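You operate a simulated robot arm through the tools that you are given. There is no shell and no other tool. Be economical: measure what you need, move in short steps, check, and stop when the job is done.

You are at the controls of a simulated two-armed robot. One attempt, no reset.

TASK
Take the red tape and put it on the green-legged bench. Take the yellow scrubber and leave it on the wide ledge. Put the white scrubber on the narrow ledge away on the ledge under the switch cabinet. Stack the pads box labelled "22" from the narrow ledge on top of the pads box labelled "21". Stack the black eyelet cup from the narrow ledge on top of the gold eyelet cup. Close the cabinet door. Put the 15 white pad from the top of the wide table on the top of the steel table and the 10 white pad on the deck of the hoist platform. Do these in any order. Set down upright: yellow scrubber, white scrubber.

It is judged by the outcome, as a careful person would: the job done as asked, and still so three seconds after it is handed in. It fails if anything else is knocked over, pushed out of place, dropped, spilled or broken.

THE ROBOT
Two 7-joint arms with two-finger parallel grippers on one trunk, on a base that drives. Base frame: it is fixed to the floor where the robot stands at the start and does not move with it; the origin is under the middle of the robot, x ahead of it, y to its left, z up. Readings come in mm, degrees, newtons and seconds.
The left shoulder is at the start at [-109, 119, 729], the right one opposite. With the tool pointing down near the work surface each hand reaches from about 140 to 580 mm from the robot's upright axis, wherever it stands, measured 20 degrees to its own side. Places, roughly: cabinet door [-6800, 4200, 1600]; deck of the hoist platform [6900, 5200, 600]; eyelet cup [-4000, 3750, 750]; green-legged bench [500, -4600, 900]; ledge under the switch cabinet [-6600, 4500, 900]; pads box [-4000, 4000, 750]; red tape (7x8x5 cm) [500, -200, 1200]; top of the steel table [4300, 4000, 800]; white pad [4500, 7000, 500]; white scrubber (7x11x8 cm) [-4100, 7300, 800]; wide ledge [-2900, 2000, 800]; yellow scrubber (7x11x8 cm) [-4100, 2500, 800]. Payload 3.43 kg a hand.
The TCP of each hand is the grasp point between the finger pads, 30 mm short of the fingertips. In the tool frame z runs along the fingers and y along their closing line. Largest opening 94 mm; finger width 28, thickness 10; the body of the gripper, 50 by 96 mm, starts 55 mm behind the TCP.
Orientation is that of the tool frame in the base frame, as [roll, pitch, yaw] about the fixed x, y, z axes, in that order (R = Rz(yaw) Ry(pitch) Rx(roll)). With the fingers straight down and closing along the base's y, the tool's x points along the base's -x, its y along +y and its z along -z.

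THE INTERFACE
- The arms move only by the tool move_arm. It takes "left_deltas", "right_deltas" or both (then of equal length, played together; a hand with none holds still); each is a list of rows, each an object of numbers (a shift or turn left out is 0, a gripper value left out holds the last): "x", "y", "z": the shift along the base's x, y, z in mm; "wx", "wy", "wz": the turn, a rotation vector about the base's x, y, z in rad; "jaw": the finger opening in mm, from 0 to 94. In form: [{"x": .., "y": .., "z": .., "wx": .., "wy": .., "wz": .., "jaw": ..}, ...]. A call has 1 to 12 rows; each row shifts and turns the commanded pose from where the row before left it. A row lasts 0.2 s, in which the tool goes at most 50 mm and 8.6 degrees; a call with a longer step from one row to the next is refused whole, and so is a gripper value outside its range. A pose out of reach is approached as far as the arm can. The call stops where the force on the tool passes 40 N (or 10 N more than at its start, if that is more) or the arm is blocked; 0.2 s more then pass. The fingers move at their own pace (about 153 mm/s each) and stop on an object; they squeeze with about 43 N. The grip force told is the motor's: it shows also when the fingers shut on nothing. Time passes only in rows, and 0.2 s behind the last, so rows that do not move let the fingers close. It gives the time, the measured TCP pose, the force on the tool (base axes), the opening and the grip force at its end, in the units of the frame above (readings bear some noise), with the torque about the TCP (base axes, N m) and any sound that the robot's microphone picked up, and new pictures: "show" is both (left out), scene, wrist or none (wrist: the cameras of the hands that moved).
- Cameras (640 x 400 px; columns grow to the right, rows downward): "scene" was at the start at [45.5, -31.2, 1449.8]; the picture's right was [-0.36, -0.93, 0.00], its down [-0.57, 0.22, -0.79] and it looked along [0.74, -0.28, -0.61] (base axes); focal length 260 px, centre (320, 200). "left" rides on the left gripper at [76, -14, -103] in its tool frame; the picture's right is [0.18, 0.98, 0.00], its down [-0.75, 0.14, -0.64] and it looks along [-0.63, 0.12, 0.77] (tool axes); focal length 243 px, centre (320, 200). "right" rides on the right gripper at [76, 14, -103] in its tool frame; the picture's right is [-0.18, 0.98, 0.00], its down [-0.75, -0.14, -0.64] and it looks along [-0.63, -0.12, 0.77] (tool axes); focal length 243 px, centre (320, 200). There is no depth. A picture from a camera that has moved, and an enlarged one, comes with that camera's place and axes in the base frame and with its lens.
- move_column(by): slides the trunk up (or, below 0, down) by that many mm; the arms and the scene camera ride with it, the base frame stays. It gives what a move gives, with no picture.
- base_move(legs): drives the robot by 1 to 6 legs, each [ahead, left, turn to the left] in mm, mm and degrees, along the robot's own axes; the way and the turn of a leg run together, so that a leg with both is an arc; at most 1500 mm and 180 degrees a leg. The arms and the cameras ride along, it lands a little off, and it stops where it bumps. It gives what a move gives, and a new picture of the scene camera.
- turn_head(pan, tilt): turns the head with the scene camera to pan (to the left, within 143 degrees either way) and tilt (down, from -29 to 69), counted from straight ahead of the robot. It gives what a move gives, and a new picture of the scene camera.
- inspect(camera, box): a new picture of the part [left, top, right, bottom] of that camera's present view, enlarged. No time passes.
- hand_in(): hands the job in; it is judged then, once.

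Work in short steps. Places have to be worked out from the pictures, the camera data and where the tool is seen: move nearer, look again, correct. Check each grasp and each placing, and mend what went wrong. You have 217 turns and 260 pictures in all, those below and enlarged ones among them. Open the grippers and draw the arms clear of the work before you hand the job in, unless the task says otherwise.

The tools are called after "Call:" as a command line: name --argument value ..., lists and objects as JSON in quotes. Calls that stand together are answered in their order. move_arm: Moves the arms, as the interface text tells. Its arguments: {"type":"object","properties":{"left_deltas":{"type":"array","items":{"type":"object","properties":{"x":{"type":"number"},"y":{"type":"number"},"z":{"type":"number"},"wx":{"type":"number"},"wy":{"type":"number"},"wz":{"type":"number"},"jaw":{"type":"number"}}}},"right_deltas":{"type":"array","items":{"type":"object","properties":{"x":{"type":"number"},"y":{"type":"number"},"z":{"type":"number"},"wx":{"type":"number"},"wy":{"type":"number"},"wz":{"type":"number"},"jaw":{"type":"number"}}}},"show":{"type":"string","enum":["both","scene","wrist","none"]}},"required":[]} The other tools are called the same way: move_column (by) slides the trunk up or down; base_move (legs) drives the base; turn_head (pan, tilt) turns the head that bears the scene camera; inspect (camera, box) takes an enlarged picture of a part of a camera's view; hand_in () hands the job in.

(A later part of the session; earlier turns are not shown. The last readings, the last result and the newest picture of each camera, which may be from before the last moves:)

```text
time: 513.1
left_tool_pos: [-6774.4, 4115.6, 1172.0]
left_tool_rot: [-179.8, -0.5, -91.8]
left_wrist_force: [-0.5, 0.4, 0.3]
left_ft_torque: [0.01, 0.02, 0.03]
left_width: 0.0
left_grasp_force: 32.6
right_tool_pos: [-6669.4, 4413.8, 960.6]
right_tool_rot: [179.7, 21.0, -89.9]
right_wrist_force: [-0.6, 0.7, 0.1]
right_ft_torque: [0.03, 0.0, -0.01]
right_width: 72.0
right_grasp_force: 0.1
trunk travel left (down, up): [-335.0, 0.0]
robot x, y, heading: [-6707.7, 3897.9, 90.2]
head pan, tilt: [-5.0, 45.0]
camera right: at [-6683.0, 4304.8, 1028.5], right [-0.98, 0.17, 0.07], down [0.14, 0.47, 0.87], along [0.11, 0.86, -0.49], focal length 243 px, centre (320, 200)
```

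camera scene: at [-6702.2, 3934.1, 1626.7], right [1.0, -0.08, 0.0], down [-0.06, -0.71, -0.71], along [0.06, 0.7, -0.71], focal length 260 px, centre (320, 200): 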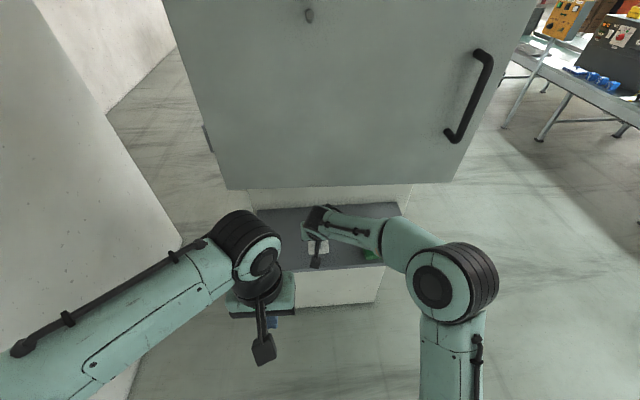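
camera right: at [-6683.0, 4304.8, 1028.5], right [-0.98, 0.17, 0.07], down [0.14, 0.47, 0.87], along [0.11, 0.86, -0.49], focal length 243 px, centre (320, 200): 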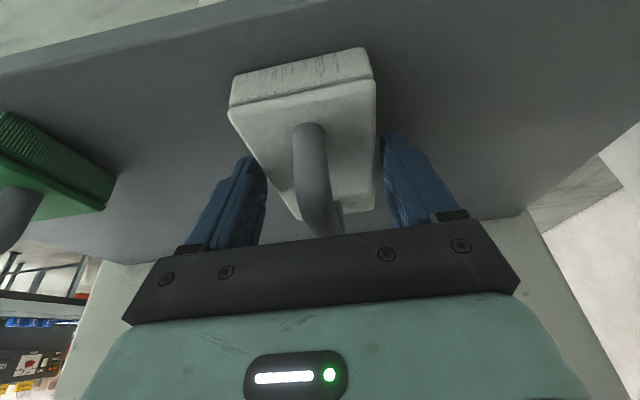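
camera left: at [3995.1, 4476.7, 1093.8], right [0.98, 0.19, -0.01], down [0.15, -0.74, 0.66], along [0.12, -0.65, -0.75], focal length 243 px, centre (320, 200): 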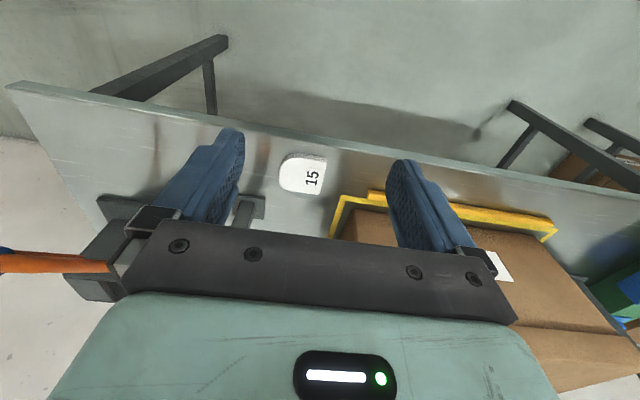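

The white scrubber now stands flat on the ledge. I open wide and back out.

Call:
move_arm --right_deltas '[{"jaw": 92}, {}, {"y": -12, "z": 14}, {"y": -25, "z": 14}, {"y": -40, "z": 15}, {"y": -45}, {"y": -45}, {"y": -45}, {"y": -45}, {"y": -45}]' --show "both"

```text
time: 515.4
left_tool_pos: [-6772.8, 4114.3, 1170.8]
left_tool_rot: [-179.8, -0.6, -91.8]
left_wrist_force: [0.2, 0.8, -0.3]
left_ft_torque: [-0.05, 0.0, -0.01]
left_width: 0.2
left_grasp_force: 32.3
right_tool_pos: [-6668.0, 4107.1, 1006.5]
right_tool_rot: [179.9, 21.0, -89.8]
right_wrist_force: [0.3, 0.1, 0.5]
right_ft_torque: [0.01, 0.01, 0.0]
right_width: 91.8
right_grasp_force: 0.0
trunk travel left (down, up): [-335.0, 0.0]
robot x, y, heading: [-6709.3, 3898.5, 90.3]
head pan, tilt: [-5.0, 45.0]
camera scene: at [-6701.7, 3932.0, 1626.7], right [1.0, -0.08, 0.0], down [-0.06, -0.7, -0.71], along [0.06, 0.71, -0.71], focal length 260 px, centre (320, 200)
camera right: at [-6682.4, 3999.4, 1074.7], right [-0.98, 0.17, 0.07], down [0.14, 0.47, 0.87], along [0.11, 0.86, -0.49], focal length 243 px, centre (320, 200)
```

scene: 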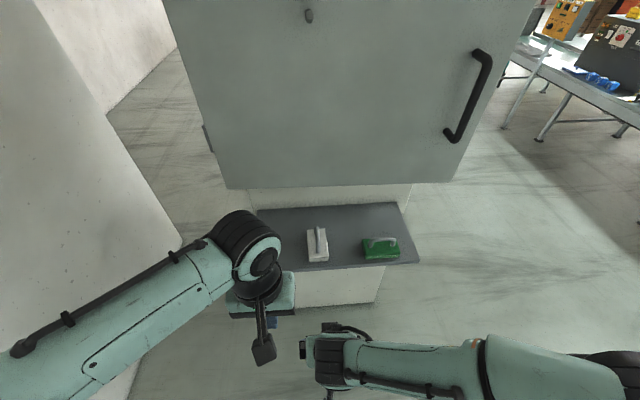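
right: 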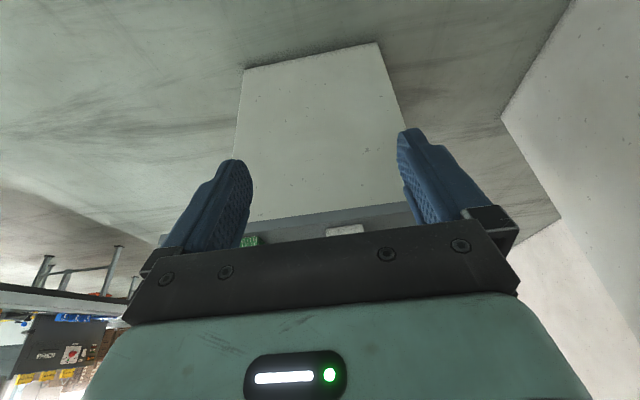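

White scrubber placed, door shut. I right the right tool, open the left hand, then drive to the narrow ledge near y 3850.

Call:
move_arm --right_deltas '[{"wx": -0.122, "y": 10}, {"wx": -0.122, "y": 10}, {"wx": -0.122}, {"y": -10}]' --left_deltas '[{"z": -40, "y": -20}, {"z": -40}, {"z": -40}, {"jaw": 90}]' --show "none"

Call:
base_move --legs '[[-450, 0, 0], [0, 0, -90], [1300, 0, 0], [500, 300, 0]]'

Call:
turn_head --pan 0 --tilt 30

```text
time: 516.4
left_tool_pos: [-6776.1, 4092.5, 1050.8]
left_tool_rot: [-179.9, -0.8, -91.7]
left_wrist_force: [-4.4, -5.8, 0.6]
left_ft_torque: [0.1, -0.03, -0.29]
left_width: 87.4
left_grasp_force: 0.1
right_tool_pos: [-6669.0, 4121.3, 1004.7]
right_tool_rot: [179.7, 0.0, -89.9]
right_wrist_force: [5.3, 6.9, 0.7]
right_ft_torque: [-0.41, 0.31, -0.31]
right_width: 91.4
right_grasp_force: 0.0
trunk travel left (down, up): [-335.0, 0.0]
robot x, y, heading: [-6708.7, 3897.7, 90.2]
head pan, tilt: [-5.0, 45.0]
```

```text
time: 532.1
left_tool_pos: [-4679.7, 3757.9, 1050.7]
left_tool_rot: [-179.8, -0.7, 175.5]
left_wrist_force: [-25.0, 7.3, 1.1]
left_ft_torque: [-0.1, -0.49, -1.09]
left_width: 86.8
left_grasp_force: 0.0
right_tool_pos: [-4655.7, 3651.7, 1004.5]
right_tool_rot: [179.8, 0.1, 177.3]
right_wrist_force: [24.2, -7.8, -1.7]
right_ft_torque: [0.35, 1.62, -1.38]
right_width: 91.8
right_grasp_force: 0.1
trunk travel left (down, up): [-335.0, 0.0]
robot x, y, heading: [-4878.5, 3704.3, -3.0]
head pan, tilt: [-5.0, 45.0]
camera scene: at [-4840.8, 3693.7, 1626.6], right [-0.13, -0.99, 0.0], down [-0.7, 0.09, -0.71], along [0.7, -0.09, -0.71], focal length 260 px, centre (320, 200)
```

scene: 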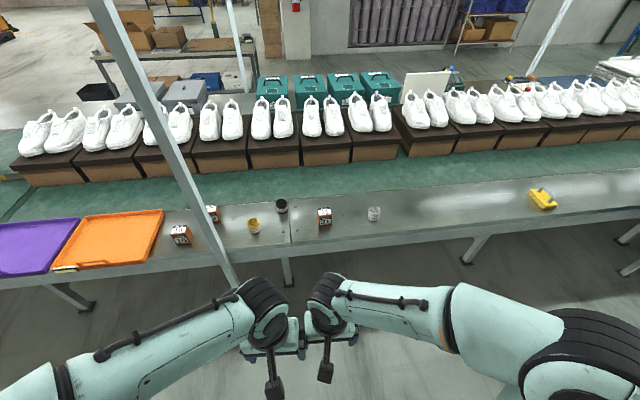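

```text
time: 532.8
left_tool_pos: [-4678.6, 3759.9, 1051.8]
left_tool_rot: [-180.0, -0.9, 175.6]
left_wrist_force: [-5.5, 4.2, 1.8]
left_ft_torque: [-0.13, -0.13, -0.21]
left_width: 87.1
left_grasp_force: 0.0
right_tool_pos: [-4655.3, 3651.3, 1003.9]
right_tool_rot: [179.8, 0.0, 177.3]
right_wrist_force: [5.5, -5.2, -0.7]
right_ft_torque: [0.21, 0.3, -0.23]
right_width: 92.2
right_grasp_force: 0.1
trunk travel left (down, up): [-335.0, 0.0]
robot x, y, heading: [-4877.9, 3702.2, -2.7]
head pan, tilt: [0.0, 30.0]
camera scene: at [-4830.8, 3700.2, 1649.3], right [-0.04, -1.0, 0.0], down [-0.5, 0.02, -0.87], along [0.86, -0.04, -0.5], focal length 260 px, centre (320, 200)
```

scene: 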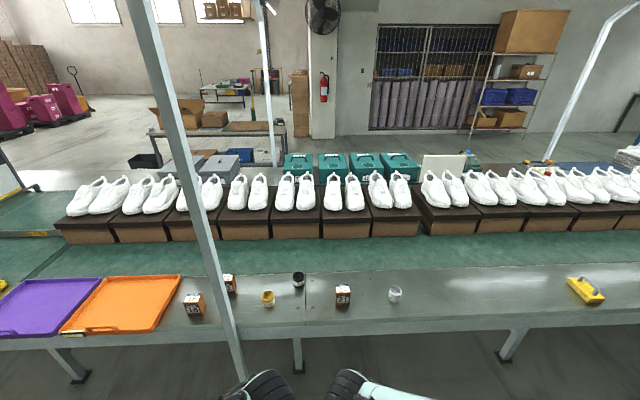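

The two grippers touch each other lightly; I separate them, and inspect the boxes and cups on the ledge.

Call:
move_arm --left_deltas '[{"y": 40}, {"y": 40}]' --right_deltas '[{"y": -40}, {"y": -40}]' --show "none"

Call:
inspect --camera "scene" --box '[175, 255, 415, 330]'

```text
time: 533.4
left_tool_pos: [-4680.4, 3837.5, 1050.0]
left_tool_rot: [-179.9, -0.8, 175.5]
left_wrist_force: [0.7, 0.0, -0.5]
left_ft_torque: [-0.02, -0.03, -0.01]
left_width: 89.8
left_grasp_force: 0.0
right_tool_pos: [-4654.2, 3573.5, 1003.2]
right_tool_rot: [179.8, 0.1, 177.2]
right_wrist_force: [-0.2, -0.3, -0.7]
right_ft_torque: [0.02, 0.01, 0.01]
right_width: 92.1
right_grasp_force: 0.0
trunk travel left (down, up): [-335.0, 0.0]
robot x, y, heading: [-4878.4, 3701.7, -2.2]
head pan, tilt: [0.0, 30.0]
```

```text
2.67 times, centred on (295, 292) of scene
camera zoom: at [-4831.6, 3700.0, 1649.3], right [-0.04, -1.0, 0.0], down [-0.5, 0.02, -0.87], along [0.87, -0.04, -0.5], focal length 693 px, centre (387, -47)
```

zoom: 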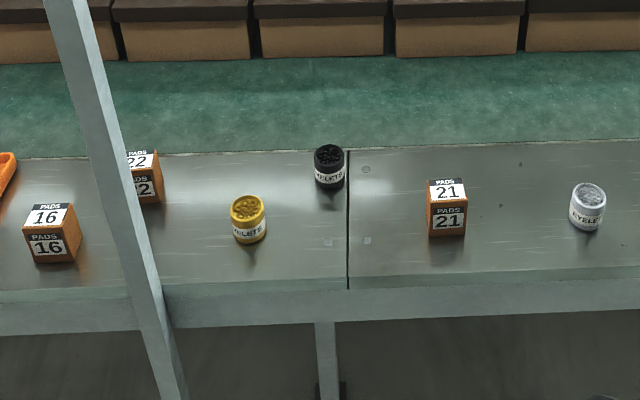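

Box 22 stands at about [-4020, 4050] behind a post (near [-4270, 3990]); box 21 near [-4090, 3575]; black cup near [-4025, 3757]; gold cup near [-4120, 3872]. Cups first: I move in front of them and lower the trunk somewhat.

Call:
base_move --legs '[[0, 170, 2.4], [300, 0, 0]]'

Call:
move_column --by -120

Call:
turn_head --pan 0 --tilt 40

```text
time: 537.2
left_tool_pos: [-4375.8, 4011.3, 1050.5]
left_tool_rot: [-179.9, -0.8, 177.9]
left_wrist_force: [0.0, 0.5, -0.3]
left_ft_torque: [-0.02, -0.02, 0.02]
left_width: 89.9
left_grasp_force: 0.1
right_tool_pos: [-4341.9, 3747.9, 1004.3]
right_tool_rot: [179.7, 0.1, 179.7]
right_wrist_force: [0.3, -0.2, 0.0]
right_ft_torque: [0.03, 0.01, 0.03]
right_width: 92.2
right_grasp_force: 0.0
trunk travel left (down, up): [-335.0, 0.0]
robot x, y, heading: [-4568.0, 3867.1, -0.1]
head pan, tilt: [0.0, 30.0]
camera scene: at [-4522.7, 3867.5, 1649.2], right [0.0, -1.0, 0.0], down [-0.5, 0.0, -0.87], along [0.87, 0.0, -0.5], focal length 260 px, centre (320, 200)
```

scene: 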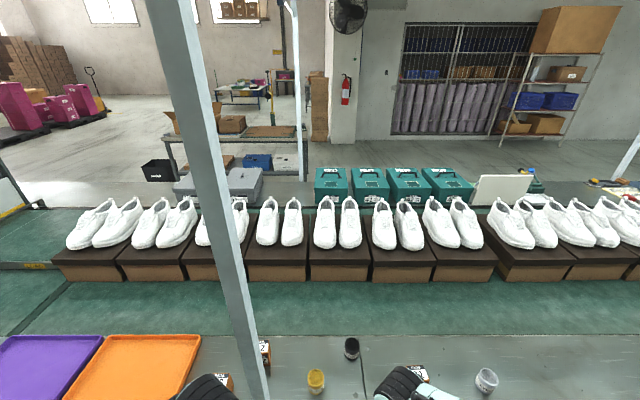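

```text
time: 538.7
left_tool_pos: [-4376.2, 4010.4, 930.8]
left_tool_rot: [-179.9, -0.8, 177.9]
left_wrist_force: [0.4, 0.9, 0.8]
left_ft_torque: [-0.02, 0.01, -0.01]
left_width: 89.9
left_grasp_force: 0.0
right_tool_pos: [-4339.6, 3746.7, 884.0]
right_tool_rot: [179.7, 0.2, 179.6]
right_wrist_force: [-0.8, 0.1, 0.3]
right_ft_torque: [0.02, 0.02, 0.04]
right_width: 92.1
right_grasp_force: 0.2
trunk travel left (down, up): [-215.0, 120.0]
robot x, y, heading: [-4566.0, 3865.8, -0.4]
head pan, tilt: [0.0, 30.0]
```

```text
time: 539.4
left_tool_pos: [-4376.0, 4011.8, 930.1]
left_tool_rot: [-179.9, -0.8, 177.9]
left_wrist_force: [0.3, -0.4, 1.1]
left_ft_torque: [0.0, 0.01, 0.01]
left_width: 90.0
left_grasp_force: 0.0
right_tool_pos: [-4341.0, 3747.5, 882.9]
right_tool_rot: [179.8, 0.0, 179.7]
right_wrist_force: [-0.3, -0.1, -0.1]
right_ft_torque: [0.0, -0.01, -0.01]
right_width: 92.3
right_grasp_force: 0.0
trunk travel left (down, up): [-215.0, 120.0]
robot x, y, heading: [-4568.8, 3868.3, 0.0]
head pan, tilt: [0.0, 40.0]
camera scene: at [-4525.9, 3867.5, 1509.6], right [0.0, -1.0, 0.0], down [-0.64, 0.0, -0.77], along [0.77, 0.0, -0.64], focal length 260 px, centre (320, 200)
```

scene: 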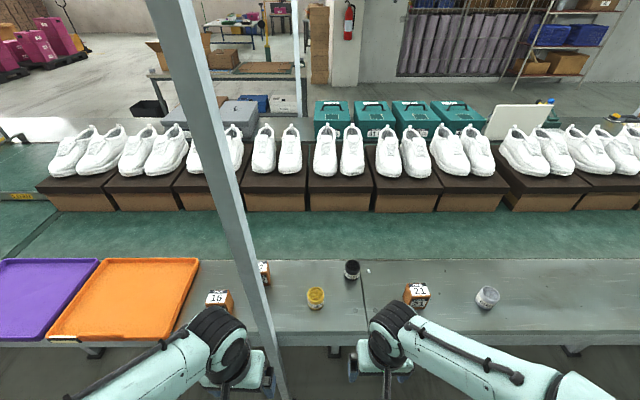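

I bring the right hand forward to just before the black cup for a wrist view.

Call:
move_arm --right_deltas '[{"x": 45, "y": 4, "z": 10}, {"x": 45, "y": 4}, {"x": 45, "y": 5}, {"x": 45}, {"x": 45}]' --show "wrist"

```text
time: 540.6
left_tool_pos: [-4375.6, 4011.9, 929.5]
left_tool_rot: [-179.9, -0.8, 177.9]
left_wrist_force: [0.1, 0.2, 0.5]
left_ft_torque: [0.01, 0.02, 0.02]
left_width: 90.1
left_grasp_force: 0.0
right_tool_pos: [-4116.0, 3759.5, 895.1]
right_tool_rot: [179.8, 0.0, 179.8]
right_wrist_force: [-0.1, -0.4, -0.3]
right_ft_torque: [0.01, 0.02, -0.01]
right_width: 92.2
right_grasp_force: 0.0
trunk travel left (down, up): [-215.0, 120.0]
robot x, y, heading: [-4570.1, 3868.0, -0.1]
head pan, tilt: [0.0, 40.0]
camera right: at [-4191.2, 3773.7, 996.4], right [0.19, 0.98, 0.0], down [0.75, -0.15, 0.64], along [0.63, -0.12, -0.77], focal length 243 px, centre (320, 200)
```

right: 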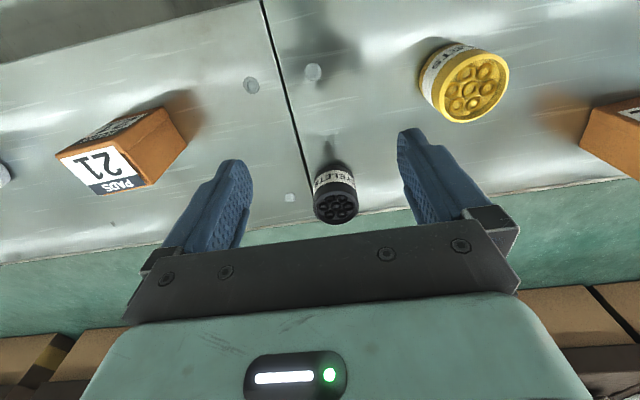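

The black cup is at about [-4012, 3759], top near z 800. I move over it and part of the way down.

Call:
move_arm --right_deltas '[{"x": 45}, {"x": 45}, {"x": 13, "z": -25}, {"z": -30}]' --show "wrist"

```text
time: 541.6
left_tool_pos: [-4376.6, 4010.3, 930.2]
left_tool_rot: [179.9, -0.8, 177.9]
left_wrist_force: [0.7, -0.2, 0.4]
left_ft_torque: [-0.01, -0.01, 0.04]
left_width: 89.7
left_grasp_force: 0.1
right_tool_pos: [-4036.5, 3757.9, 836.8]
right_tool_rot: [179.8, 0.0, 179.6]
right_wrist_force: [-0.7, 0.1, 0.3]
right_ft_torque: [0.0, 0.02, 0.02]
right_width: 91.9
right_grasp_force: 0.1
right hand out of reach, approached as far as the arm can: row 2, 3
trunk travel left (down, up): [-215.0, 120.0]
robot x, y, heading: [-4565.8, 3863.5, -0.5]
head pan, tilt: [0.0, 40.0]
camera right: at [-4114.0, 3771.2, 938.3], right [0.19, 0.98, 0.0], down [0.75, -0.15, 0.64], along [0.63, -0.12, -0.77], focal length 243 px, centre (320, 200)
```

right: 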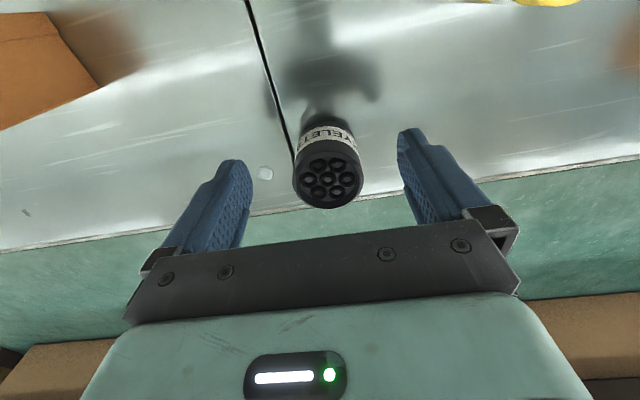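

The cup's top centre comes out at [-4021, 3759, 802]. I shift 15 mm forward and descend around it.

Call:
move_arm --right_deltas '[{"x": 8, "z": -4}, {"x": 8}, {"z": -20}, {"z": -16}, {"z": -8}]' --show "wrist"

```text
time: 542.8
left_tool_pos: [-4375.5, 4010.6, 930.0]
left_tool_rot: [-180.0, -0.7, 177.9]
left_wrist_force: [-0.2, 0.5, 1.0]
left_ft_torque: [0.04, 0.0, -0.01]
left_width: 90.1
left_grasp_force: 0.0
right_tool_pos: [-4030.6, 3757.4, 784.1]
right_tool_rot: [179.7, -0.1, 179.7]
right_wrist_force: [0.0, 0.4, 0.3]
right_ft_torque: [-0.02, 0.0, -0.01]
right_width: 92.0
right_grasp_force: 0.1
right hand out of reach, approached as far as the arm can: row 2
trunk travel left (down, up): [-215.0, 120.0]
robot x, y, heading: [-4565.1, 3865.4, -0.1]
head pan, tilt: [0.0, 40.0]
camera right: at [-4106.8, 3771.2, 887.5], right [0.19, 0.98, 0.0], down [0.75, -0.15, 0.64], along [0.63, -0.12, -0.77], focal length 243 px, centre (320, 200)
```

right: 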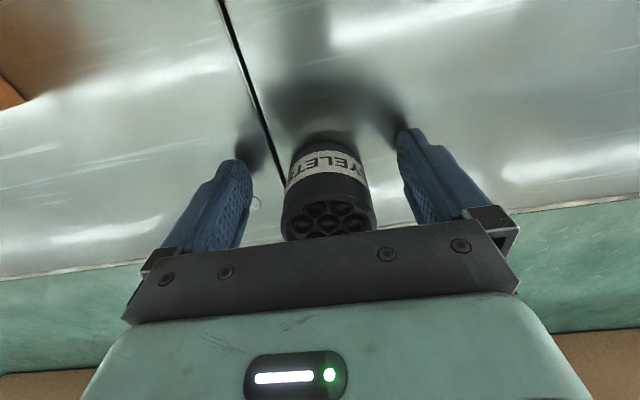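

I advance 9 mm more and close on the cup.

Call:
move_arm --right_deltas '[{"x": 9}, {"jaw": 0}, {}, {}]' --show "wrist"

```text
time: 543.8
left_tool_pos: [-4378.4, 4010.8, 930.3]
left_tool_rot: [-179.9, -0.8, 177.9]
left_wrist_force: [-0.1, -0.1, -0.2]
left_ft_torque: [0.01, -0.02, -0.03]
left_width: 90.1
left_grasp_force: 0.1
right_tool_pos: [-4027.6, 3756.3, 786.5]
right_tool_rot: [179.9, 0.1, 179.7]
right_wrist_force: [0.7, 0.8, 0.9]
right_ft_torque: [-0.03, -0.05, 0.02]
right_width: 52.5
right_grasp_force: 42.8
right hand out of reach, approached as far as the arm can: row 1
trunk travel left (down, up): [-215.0, 120.0]
robot x, y, heading: [-4571.0, 3866.7, -0.1]
head pan, tilt: [0.0, 40.0]
camera right: at [-4103.3, 3771.4, 887.8], right [0.19, 0.98, 0.0], down [0.75, -0.15, 0.64], along [0.63, -0.12, -0.77], focal length 243 px, centre (320, 200)
```

right: 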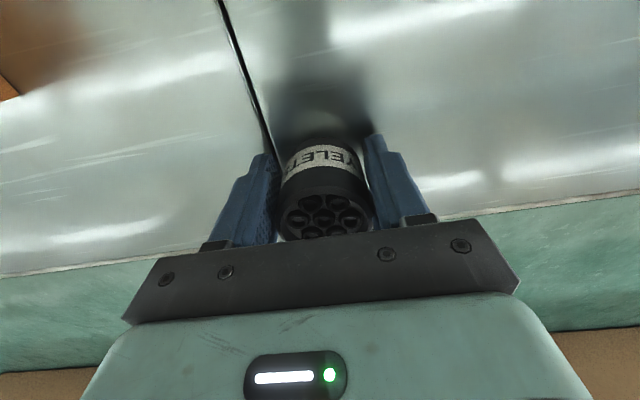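

Gripped at 52 mm. I lift, moving slightly back to stay within reach, and check the hold.

Call:
move_arm --right_deltas '[{"z": 8}, {"z": 12, "x": -4}, {"z": 25, "x": -15}, {"z": 30, "x": -20}, {"z": 20, "x": -25}, {"x": -30}]' --show "both"

```text
time: 545.2
left_tool_pos: [-4375.0, 4010.3, 929.5]
left_tool_rot: [179.9, -0.8, 177.9]
left_wrist_force: [0.0, -0.6, 0.5]
left_ft_torque: [0.01, -0.02, 0.01]
left_width: 90.2
left_grasp_force: 0.0
right_tool_pos: [-4124.6, 3755.4, 880.0]
right_tool_rot: [179.9, 0.1, 179.6]
right_wrist_force: [0.0, 0.0, -2.2]
right_ft_torque: [-0.04, 0.01, 0.02]
right_width: 52.4
right_grasp_force: 42.9
trunk travel left (down, up): [-215.0, 120.0]
robot x, y, heading: [-4570.4, 3868.3, -0.3]
head pan, tilt: [0.0, 40.0]
camera scene: at [-4526.5, 3867.3, 1509.5], right [0.0, -1.0, 0.0], down [-0.64, 0.0, -0.77], along [0.77, 0.0, -0.64], focal length 260 px, centre (320, 200)
camera right: at [-4200.2, 3769.9, 982.5], right [0.19, 0.98, 0.0], down [0.75, -0.15, 0.64], along [0.63, -0.12, -0.77], focal length 243 px, centre (320, 200)
```

scene: 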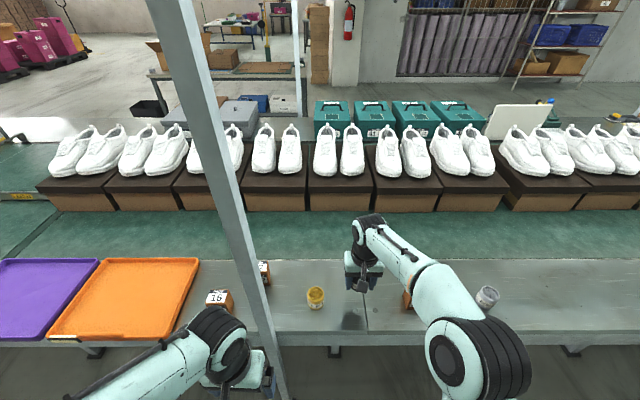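
right: 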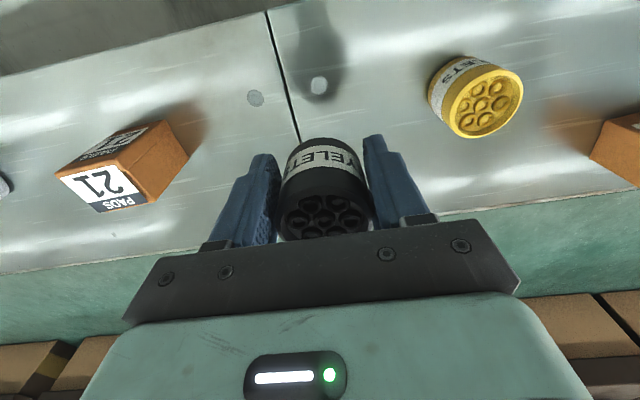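

The black cup is held. The gold cup is at about [-4118, 3879], top z about 798; I move the black cup above it and look.

Call:
move_arm --right_deltas '[{"y": 42}, {"y": 42}, {"y": 40}]' --show "both"

```text
time: 546.0
left_tool_pos: [-4375.4, 4011.5, 930.4]
left_tool_rot: [-179.9, -0.8, 178.0]
left_wrist_force: [-0.1, -0.3, -0.1]
left_ft_torque: [0.03, 0.01, 0.0]
left_width: 90.1
left_grasp_force: 0.0
right_tool_pos: [-4121.8, 3880.4, 882.6]
right_tool_rot: [179.8, 0.0, 179.6]
right_wrist_force: [-0.2, 0.2, -0.7]
right_ft_torque: [-0.03, 0.05, 0.02]
right_width: 52.4
right_grasp_force: 43.0
trunk travel left (down, up): [-215.0, 120.0]
robot x, y, heading: [-4569.1, 3867.3, -0.1]
head pan, tilt: [0.0, 40.0]
camera scene: at [-4525.8, 3868.5, 1509.5], right [0.0, -1.0, 0.0], down [-0.64, 0.0, -0.77], along [0.77, 0.0, -0.64], focal length 260 px, centre (320, 200)
camera right: at [-4197.9, 3895.3, 984.8], right [0.19, 0.98, 0.0], down [0.75, -0.15, 0.64], along [0.63, -0.12, -0.77], focal length 243 px, centre (320, 200)
```

scene: 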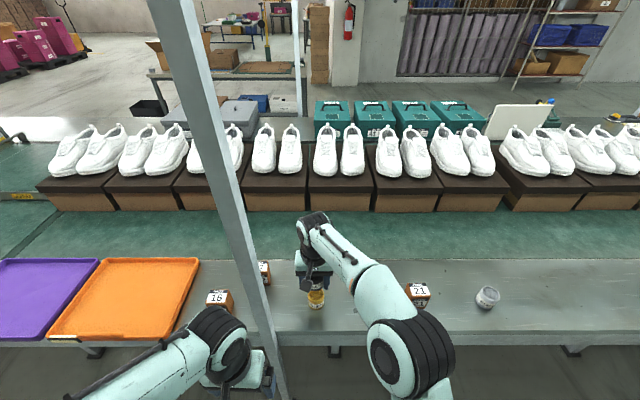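
right: 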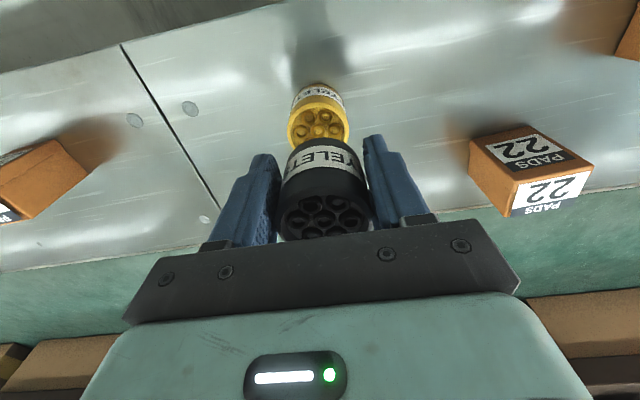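

The black cup hangs almost exactly over the gold one. I correct by a few mm and lower until contact.

Call:
move_arm --right_deltas '[{"x": -4, "y": -3, "z": -15}, {"z": -15}]' --show "wrist"

```text
time: 546.6
left_tool_pos: [-4376.6, 4011.4, 930.2]
left_tool_rot: [-179.9, -0.7, 177.9]
left_wrist_force: [-1.2, 0.2, 0.0]
left_ft_torque: [0.01, 0.0, 0.01]
left_width: 89.9
left_grasp_force: 0.0
right_tool_pos: [-4124.4, 3877.7, 852.5]
right_tool_rot: [179.8, 0.1, 179.5]
right_wrist_force: [-0.6, 0.1, -2.0]
right_ft_torque: [-0.05, -0.01, 0.02]
right_width: 52.6
right_grasp_force: 43.1
trunk travel left (down, up): [-215.0, 120.0]
robot x, y, heading: [-4571.6, 3867.5, -0.4]
head pan, tilt: [0.0, 40.0]
camera right: at [-4201.7, 3891.4, 954.0], right [0.19, 0.98, 0.0], down [0.75, -0.15, 0.64], along [0.63, -0.12, -0.77], focal length 243 px, centre (320, 200)
```

right: 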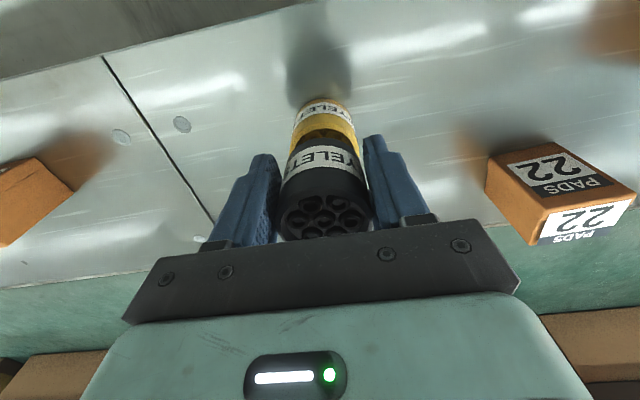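

Aligned. I lower in small steps until it touches.

Call:
move_arm --right_deltas '[{"z": -5}, {"z": -4}, {"z": -3}, {"z": -3}, {"z": -3}, {"z": -3}, {"z": -3}, {"z": -3}, {"z": -3}]' --show "wrist"

```text
time: 548.6
left_tool_pos: [-4377.1, 4011.0, 929.0]
left_tool_rot: [-180.0, -0.8, 177.9]
left_wrist_force: [0.0, 0.5, -0.5]
left_ft_torque: [-0.01, -0.02, 0.01]
left_width: 89.7
left_grasp_force: 0.1
right_tool_pos: [-4125.1, 3878.5, 825.0]
right_tool_rot: [179.6, 0.5, 179.5]
right_wrist_force: [0.0, -2.1, 34.3]
right_ft_torque: [-0.25, -0.36, 0.01]
right_width: 52.3
right_grasp_force: 43.1
trunk travel left (down, up): [-215.0, 120.0]
robot x, y, heading: [-4571.5, 3868.6, -0.3]
head pan, tilt: [0.0, 40.0]
camera right: at [-4201.9, 3891.5, 926.8], right [0.19, 0.98, 0.01], down [0.75, -0.15, 0.65], along [0.64, -0.12, -0.76], focal length 243 px, centre (320, 200)
```

right: 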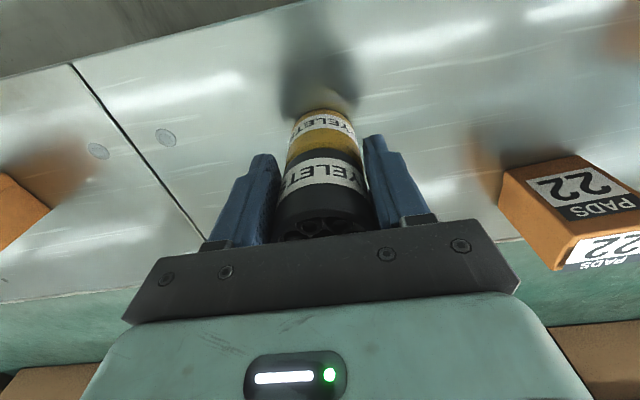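

Contact: the black cup sits on the gold one. I relieve the pressure, open and rise straight up.

Call:
move_arm --right_deltas '[{"z": 2}, {"jaw": 60}, {"jaw": 90}, {}, {"z": 20}, {"z": 35}, {"z": 25, "x": -20}, {"x": -45}, {"x": -45}, {"x": -45}]' --show "both"

```text
time: 550.8
left_tool_pos: [-4376.3, 4012.1, 931.0]
left_tool_rot: [-179.9, -0.9, 177.9]
left_wrist_force: [-0.6, -0.8, 0.3]
left_ft_torque: [-0.01, 0.01, 0.01]
left_width: 89.7
left_grasp_force: 0.0
right_tool_pos: [-4281.2, 3880.0, 905.3]
right_tool_rot: [179.6, 0.1, 179.7]
right_wrist_force: [0.0, -0.1, 0.1]
right_ft_torque: [0.02, -0.03, -0.01]
right_width: 90.4
right_grasp_force: 0.2
trunk travel left (down, up): [-215.0, 120.0]
robot x, y, heading: [-4569.3, 3867.6, -0.3]
head pan, tilt: [0.0, 40.0]
camera scene: at [-4526.9, 3867.2, 1509.5], right [0.0, -1.0, 0.0], down [-0.64, 0.0, -0.77], along [0.77, 0.0, -0.64], focal length 260 px, centre (320, 200)
camera right: at [-4357.8, 3893.7, 1007.9], right [0.19, 0.98, 0.0], down [0.75, -0.15, 0.64], along [0.63, -0.12, -0.77], focal length 243 px, centre (320, 200)
```

scene: 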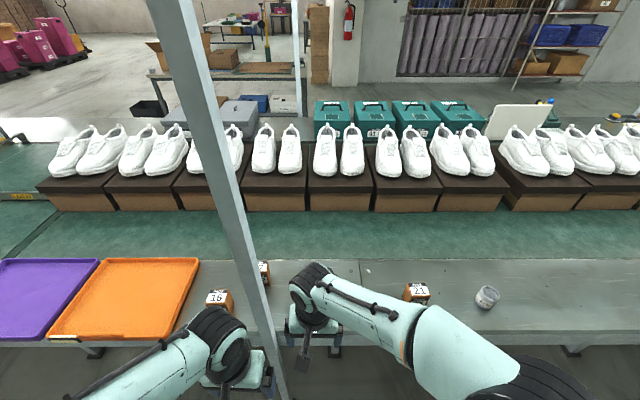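
right: 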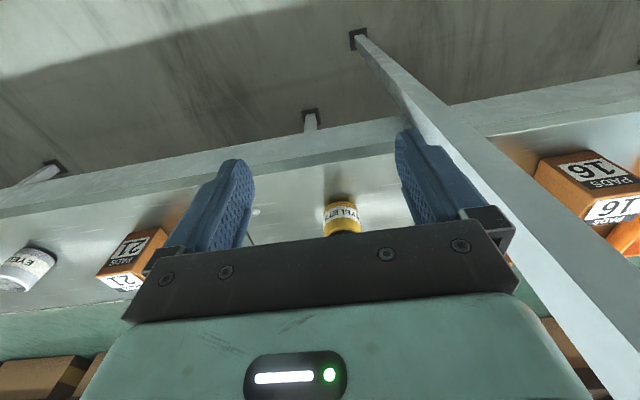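

I move the right hand aside and inspect the stack.

Call:
move_arm --right_deltas '[{"x": -30, "y": -35}, {"x": -20, "y": -40}, {"y": -45}]' --show "none"

Call:
inspect --camera "scene" --box '[200, 240, 440, 340]'

```text
time: 551.6
left_tool_pos: [-4376.9, 4010.6, 931.0]
left_tool_rot: [180.0, -0.8, 178.0]
left_wrist_force: [0.1, -1.2, 0.0]
left_ft_torque: [0.07, 0.03, 0.0]
left_width: 89.9
left_grasp_force: 0.1
right_tool_pos: [-4333.6, 3757.8, 903.1]
right_tool_rot: [179.6, 0.1, 179.7]
right_wrist_force: [0.1, -0.4, 0.1]
right_ft_torque: [0.04, 0.0, -0.01]
right_width: 90.2
right_grasp_force: 0.0
trunk travel left (down, up): [-215.0, 120.0]
robot x, y, heading: [-4569.2, 3871.5, 0.0]
head pan, tilt: [0.0, 40.0]
```

```text
2.67 times, centred on (320, 290) of scene
camera zoom: at [-4526.2, 3866.5, 1509.5], right [0.0, -1.0, 0.0], down [-0.64, 0.0, -0.77], along [0.77, 0.0, -0.64], focal length 693 px, centre (320, -40)
```

zoom: 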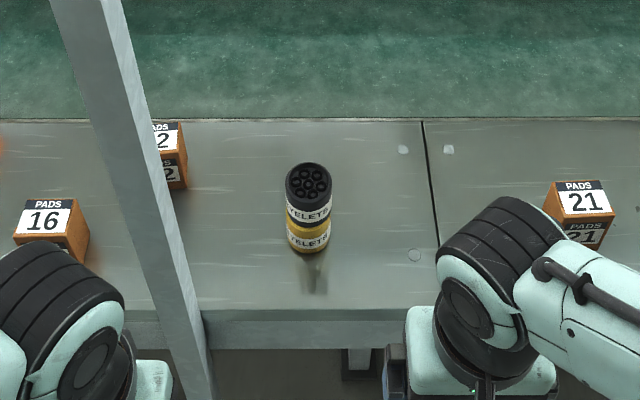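

The cups are stacked neatly. For box 22 I draw the right hand back and shift the robot left so the left arm passes on the far side of the post.

Call:
move_arm --right_deltas '[{"x": -40, "z": 20}, {"x": -40, "z": 20}]' --left_deltas '[{"x": -20}, {"x": -20}]' --show "none"

Call:
base_move --legs '[[0, 240, 0], [25, 0, 0]]'

Call:
inspect --camera "left" --box '[0, 0, 640, 400]'

```text
time: 552.2
left_tool_pos: [-4417.2, 4009.0, 930.4]
left_tool_rot: [180.0, -0.8, 177.8]
left_wrist_force: [0.4, 0.2, 1.0]
left_ft_torque: [0.04, 0.03, -0.01]
left_width: 90.2
left_grasp_force: 0.0
right_tool_pos: [-4411.9, 3756.6, 943.2]
right_tool_rot: [179.8, 0.1, 179.6]
right_wrist_force: [0.3, 0.7, 0.6]
right_ft_torque: [-0.01, 0.0, 0.0]
right_width: 89.7
right_grasp_force: 0.1
trunk travel left (down, up): [-215.0, 120.0]
robot x, y, heading: [-4568.3, 3867.2, -0.2]
head pan, tilt: [0.0, 40.0]
```

```text
time: 555.3
left_tool_pos: [-4390.1, 4247.5, 930.6]
left_tool_rot: [-179.9, -0.9, 177.8]
left_wrist_force: [0.0, 0.6, 0.4]
left_ft_torque: [0.0, 0.02, 0.0]
left_width: 90.0
left_grasp_force: 0.1
right_tool_pos: [-4385.3, 3994.0, 943.5]
right_tool_rot: [179.8, 0.1, 179.7]
right_wrist_force: [0.1, 0.1, 0.0]
right_ft_torque: [0.02, -0.01, -0.01]
right_width: 89.9
right_grasp_force: 0.1
trunk travel left (down, up): [-215.0, 120.0]
robot x, y, heading: [-4545.8, 4103.4, -0.3]
head pan, tilt: [0.0, 40.0]
camera scene: at [-4499.5, 4104.8, 1509.5], right [-0.01, -1.0, 0.0], down [-0.64, 0.0, -0.77], along [0.77, 0.0, -0.64], focal length 260 px, centre (320, 200)
```

scene: 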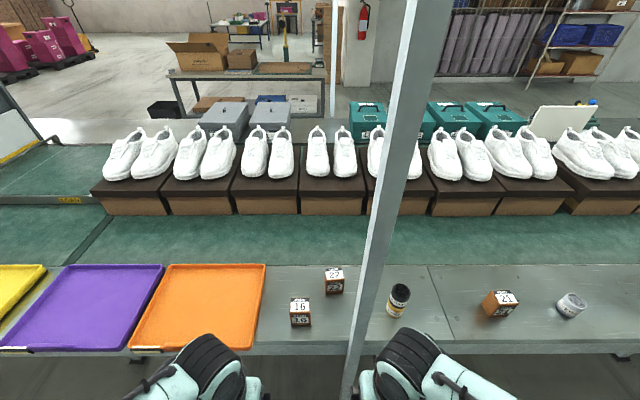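

```text
1.00 times, centred on (320, 200) of left (not enlarged: the box is as wide or as high as the picture)
camera zoom: at [-4464.6, 4236.3, 1033.9], right [-0.15, 0.99, 0.0], down [0.77, 0.11, 0.63], along [0.62, 0.09, -0.78], focal length 243 px, centre (320, 200)
```

zoom: 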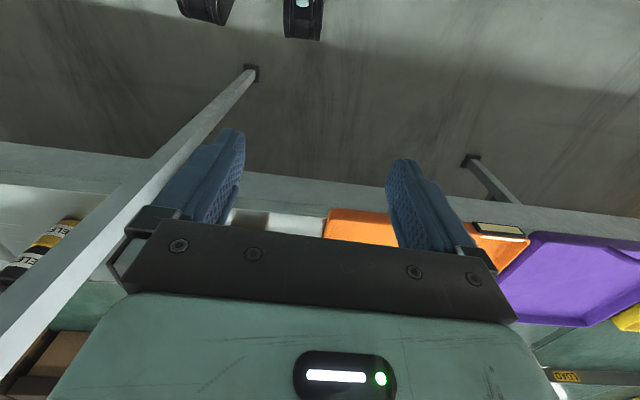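

Box 22 is at about [-4014, 4059], box 16 at [-4118, 4162], the post at [-4220, 4002]. I move the right hand aside and bring the left hand in past the post at y about 4110.

Call:
move_arm --right_deltas '[{"y": -40}, {"y": -40}, {}, {}, {}, {}, {}, {}]' --left_deltas '[{"y": -40, "jaw": 94, "z": -10}, {"y": -45, "z": -10}, {"y": -45, "z": -10}, {"x": 45}, {"x": 45}, {"x": 45}, {"x": 45}, {"x": 45}]' --show "wrist"

```text
time: 557.1
left_tool_pos: [-4164.1, 4115.6, 900.0]
left_tool_rot: [-179.9, -0.8, 177.9]
left_wrist_force: [0.1, -0.2, -0.2]
left_ft_torque: [0.04, 0.02, 0.02]
left_width: 94.2
left_grasp_force: 0.0
right_tool_pos: [-4385.0, 3914.5, 943.9]
right_tool_rot: [179.8, 0.0, 179.6]
right_wrist_force: [-0.1, -1.0, -0.5]
right_ft_torque: [0.04, -0.02, -0.02]
right_width: 90.2
right_grasp_force: 0.1
trunk travel left (down, up): [-215.0, 120.0]
robot x, y, heading: [-4543.0, 4105.3, -0.2]
head pan, tilt: [0.0, 40.0]
camera right: at [-4461.0, 3928.0, 1046.9], right [0.19, 0.98, 0.0], down [0.75, -0.15, 0.64], along [0.63, -0.12, -0.77], focal length 243 px, centre (320, 200)
camera left: at [-4240.1, 4105.5, 1002.9], right [-0.15, 0.99, 0.0], down [0.77, 0.11, 0.63], along [0.62, 0.09, -0.78], focal length 243 px, centre (320, 200)
```

right: 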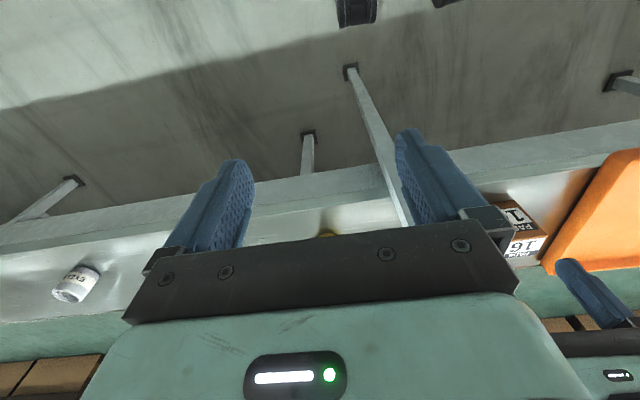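
left: 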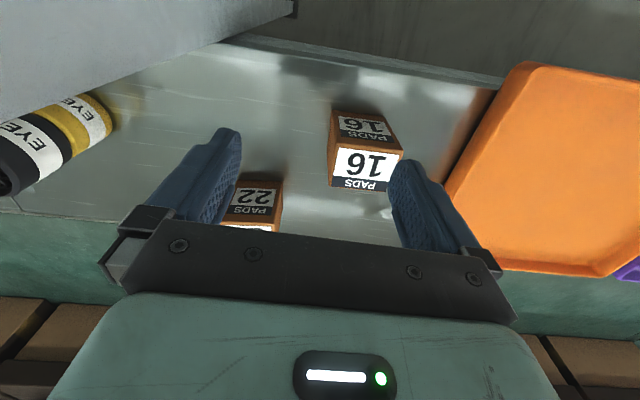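

Box 22's front top edge is near x -4040, centred y 4060. I move in to just before it.

Call:
move_arm --left_deltas '[{"x": 40, "y": -10, "z": -10}, {"x": 35, "y": -22, "z": -15}, {"x": 25, "y": -22, "z": -15}]' --show "wrist"

```text
time: 557.9
left_tool_pos: [-4066.0, 4061.9, 859.1]
left_tool_rot: [180.0, -0.8, 177.8]
left_wrist_force: [-0.1, 0.6, 0.7]
left_ft_torque: [-0.01, 0.0, -0.02]
left_width: 93.9
left_grasp_force: 0.0
right_tool_pos: [-4385.3, 3913.1, 944.4]
right_tool_rot: [179.8, 0.0, 179.6]
right_wrist_force: [0.7, -0.4, -0.1]
right_ft_torque: [0.01, 0.06, 0.01]
right_width: 90.1
right_grasp_force: 0.0
trunk travel left (down, up): [-215.0, 120.0]
robot x, y, heading: [-4543.9, 4102.7, -0.4]
head pan, tilt: [0.0, 40.0]
camera left: at [-4141.2, 4052.0, 962.9], right [-0.15, 0.99, 0.0], down [0.77, 0.11, 0.63], along [0.62, 0.09, -0.78], focal length 243 px, centre (320, 200)
```

left: 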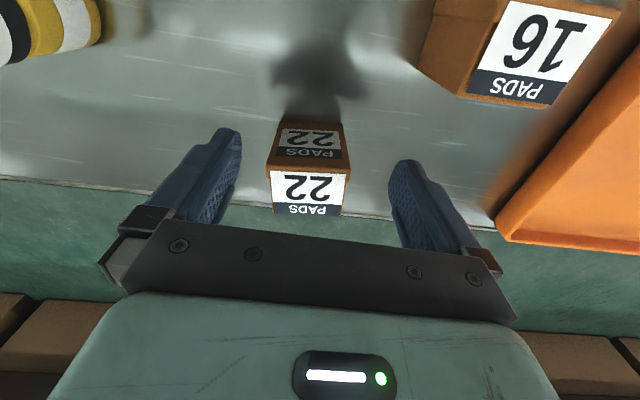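

Box 22 spans x -4049 to -3989, y centre 4059. I move over it, descend to 785 and grip.

Call:
move_arm --left_deltas '[{"x": 25, "y": -3}, {"x": 22}, {"z": -25}, {"z": -25}, {"z": -24}]' --show "wrist"

```text
time: 559.1
left_tool_pos: [-4048.6, 4063.7, 786.9]
left_tool_rot: [180.0, -0.9, 177.8]
left_wrist_force: [1.2, -0.2, -0.2]
left_ft_torque: [0.0, 0.0, 0.01]
left_width: 94.0
left_grasp_force: 0.1
left hand out of reach, approached as far as the arm can: row 1, 2
right_tool_pos: [-4386.5, 3913.9, 944.2]
right_tool_rot: [179.8, 0.0, 179.6]
right_wrist_force: [0.7, 0.0, 0.3]
right_ft_torque: [0.01, -0.02, 0.0]
right_width: 90.0
right_grasp_force: 0.0
trunk travel left (down, up): [-215.0, 120.0]
robot x, y, heading: [-4542.8, 4107.4, -0.3]
head pan, tilt: [0.0, 40.0]
camera left: at [-4123.6, 4052.8, 890.0], right [-0.15, 0.99, 0.0], down [0.77, 0.11, 0.63], along [0.62, 0.09, -0.78], focal length 243 px, centre (320, 200)
```

left: 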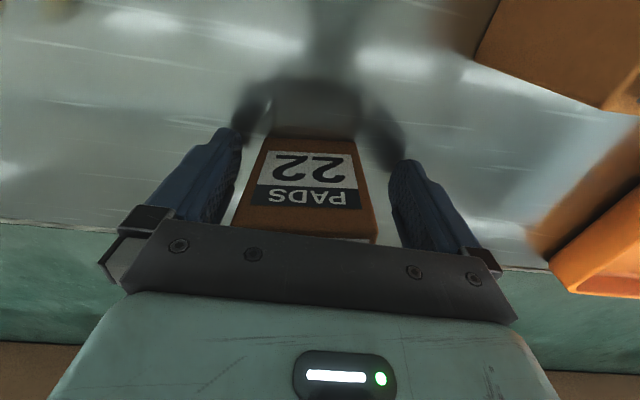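

Now lower, I reach the remaining 26 mm forward and close.

Call:
move_arm --left_deltas '[{"x": 13, "y": -4}, {"x": 13}, {"jaw": 0}, {}, {}]' --show "wrist"

```text
time: 560.3
left_tool_pos: [-4039.2, 4061.6, 784.7]
left_tool_rot: [-179.9, -0.8, 177.9]
left_wrist_force: [0.4, 1.1, 2.9]
left_ft_torque: [0.0, -0.02, 0.06]
left_width: 61.7
left_grasp_force: 42.8
left hand out of reach, approached as far as the arm can: row 1, 2
right_tool_pos: [-4386.3, 3914.6, 944.5]
right_tool_rot: [179.8, 0.2, 179.6]
right_wrist_force: [-0.1, -0.4, -0.2]
right_ft_torque: [0.01, 0.01, 0.01]
right_width: 90.1
right_grasp_force: 0.1
trunk travel left (down, up): [-215.0, 120.0]
robot x, y, heading: [-4540.4, 4107.0, -0.3]
head pan, tilt: [0.0, 40.0]
camera left: at [-4114.4, 4051.0, 888.5], right [-0.15, 0.99, 0.0], down [0.77, 0.11, 0.63], along [0.62, 0.09, -0.78], focal length 243 px, centre (320, 200)
```

left: 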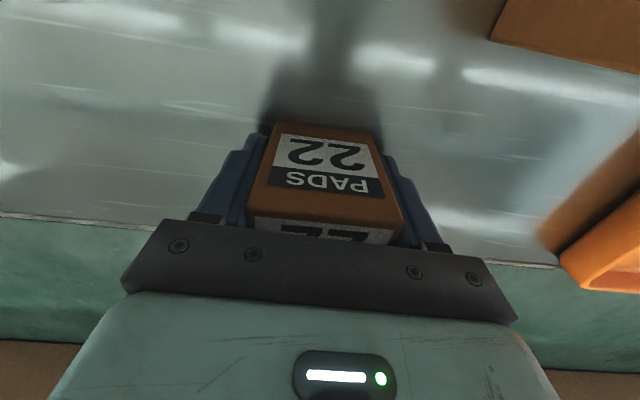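

Gripped (62 mm wide), about 20 mm forward of centre of the pads, which is fine. I lift while drawing back, keeping y clear of the post.

Call:
move_arm --left_deltas '[{"z": 8}, {"z": 12, "x": -4}, {"z": 25, "x": -15, "y": 5}, {"z": 30, "x": -20, "y": 10}, {"z": 25, "x": -25, "y": 15}, {"x": -35, "y": 25}, {"x": -45, "y": 15}, {"x": -45}, {"x": -45}, {"x": -45}, {"x": -45}, {"x": -30}]' --show "both"

```text
time: 562.9
left_tool_pos: [-4395.2, 4131.2, 885.4]
left_tool_rot: [-179.9, -0.6, 177.9]
left_wrist_force: [0.1, 0.3, -1.3]
left_ft_torque: [-0.01, -0.01, 0.01]
left_width: 61.0
left_grasp_force: 42.9
right_tool_pos: [-4386.6, 3913.7, 945.2]
right_tool_rot: [179.8, 0.1, 179.7]
right_wrist_force: [0.3, -0.1, 0.1]
right_ft_torque: [-0.02, 0.01, 0.01]
right_width: 90.0
right_grasp_force: 0.2
trunk travel left (down, up): [-215.0, 120.0]
robot x, y, heading: [-4543.3, 4105.3, -0.4]
head pan, tilt: [0.0, 40.0]
camera scene: at [-4500.7, 4104.9, 1509.5], right [-0.01, -1.0, 0.0], down [-0.64, 0.0, -0.77], along [0.77, 0.0, -0.64], focal length 260 px, centre (320, 200)
camera left: at [-4470.1, 4120.4, 988.3], right [-0.15, 0.99, 0.0], down [0.77, 0.11, 0.63], along [0.62, 0.09, -0.78], focal length 243 px, centre (320, 200)
```

scene: 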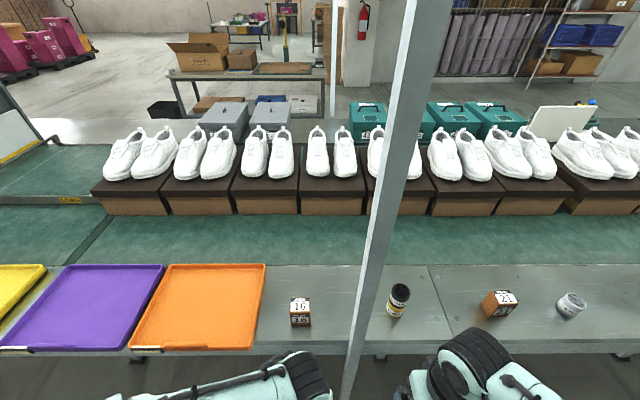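
left: 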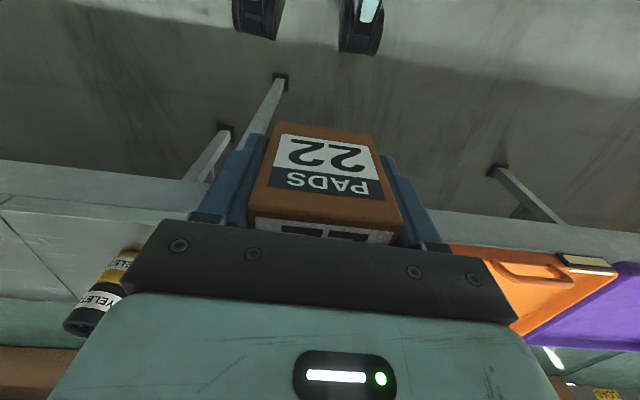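

Box 22 is held. I slide right to stand before box 21, keeping the hands behind the post line.

Call:
base_move --legs '[[-10, -610, 0.4]]'

Call:
inspect --camera "scene" --box '[200, 240, 440, 340]'

```text
time: 568.7
left_tool_pos: [-4402.3, 3527.1, 883.1]
left_tool_rot: [179.9, -0.8, 178.8]
left_wrist_force: [-0.2, 0.0, -1.2]
left_ft_torque: [0.0, 0.03, 0.03]
left_width: 60.8
left_grasp_force: 43.1
right_tool_pos: [-4390.7, 3310.7, 944.2]
right_tool_rot: [179.8, 0.1, -179.6]
right_wrist_force: [0.2, 0.9, -0.4]
right_ft_torque: [-0.01, 0.01, 0.02]
right_width: 89.9
right_grasp_force: 0.1
trunk travel left (down, up): [-215.0, 120.0]
robot x, y, heading: [-4550.4, 3501.0, 0.8]
head pan, tilt: [0.0, 40.0]
camera scene: at [-4508.3, 3499.1, 1509.5], right [0.01, -1.0, 0.0], down [-0.64, -0.01, -0.77], along [0.77, 0.01, -0.64], focal length 260 px, centre (320, 200)
```

scene: 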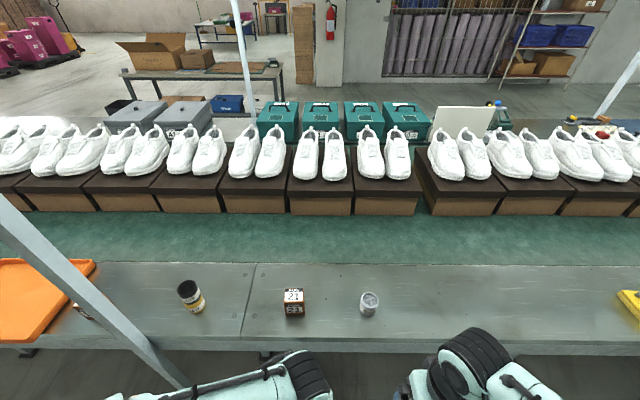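

```text
2.67 times, centred on (320, 290) of scene
camera zoom: at [-4508.3, 3499.1, 1509.5], right [0.01, -1.0, 0.0], down [-0.64, -0.01, -0.77], along [0.77, 0.01, -0.64], focal length 693 px, centre (320, -40)
```

zoom: 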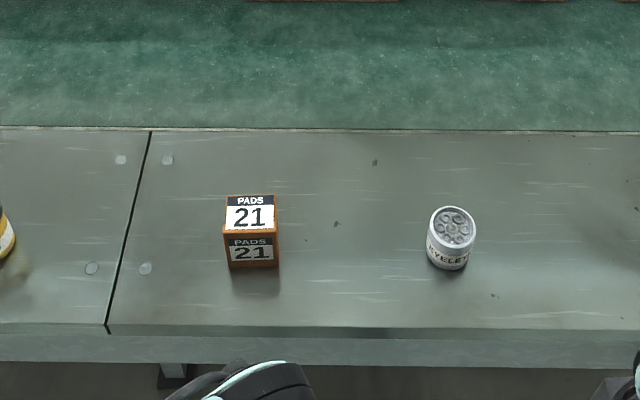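

Box 21 is near [-4108, 3581]. I bring the held box forward to just before it and look with the wrist camera.

Call:
move_arm --left_deltas '[{"x": 30, "y": 25, "z": 10}, {"x": 35, "y": 25, "z": 7}, {"x": 45}, {"x": 45}]' --show "wrist"

```text
time: 569.7
left_tool_pos: [-4247.3, 3577.6, 900.9]
left_tool_rot: [-179.8, -0.8, 178.9]
left_wrist_force: [-0.5, -0.2, -2.1]
left_ft_torque: [0.0, 0.02, 0.01]
left_width: 60.7
left_grasp_force: 42.8
right_tool_pos: [-4389.8, 3310.3, 945.5]
right_tool_rot: [179.8, -0.1, -179.5]
right_wrist_force: [0.4, 0.1, 0.0]
right_ft_torque: [0.01, 0.03, -0.01]
right_width: 90.2
right_grasp_force: 0.2
trunk travel left (down, up): [-215.0, 120.0]
robot x, y, heading: [-4554.6, 3500.4, 0.5]
head pan, tilt: [0.0, 40.0]
camera left: at [-4322.4, 3565.0, 1004.8], right [-0.16, 0.99, 0.0], down [0.77, 0.13, 0.63], along [0.62, 0.1, -0.78], focal length 243 px, centre (320, 200)
```

left: 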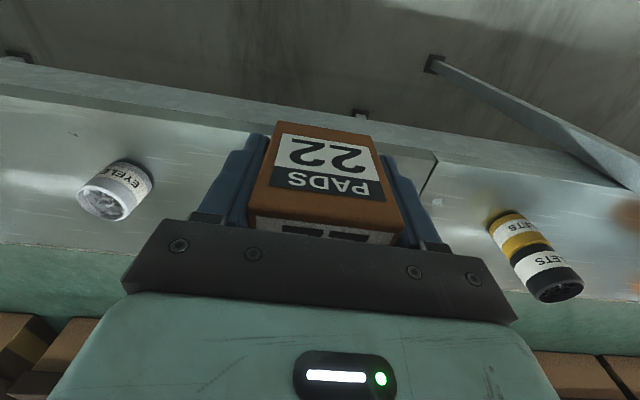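

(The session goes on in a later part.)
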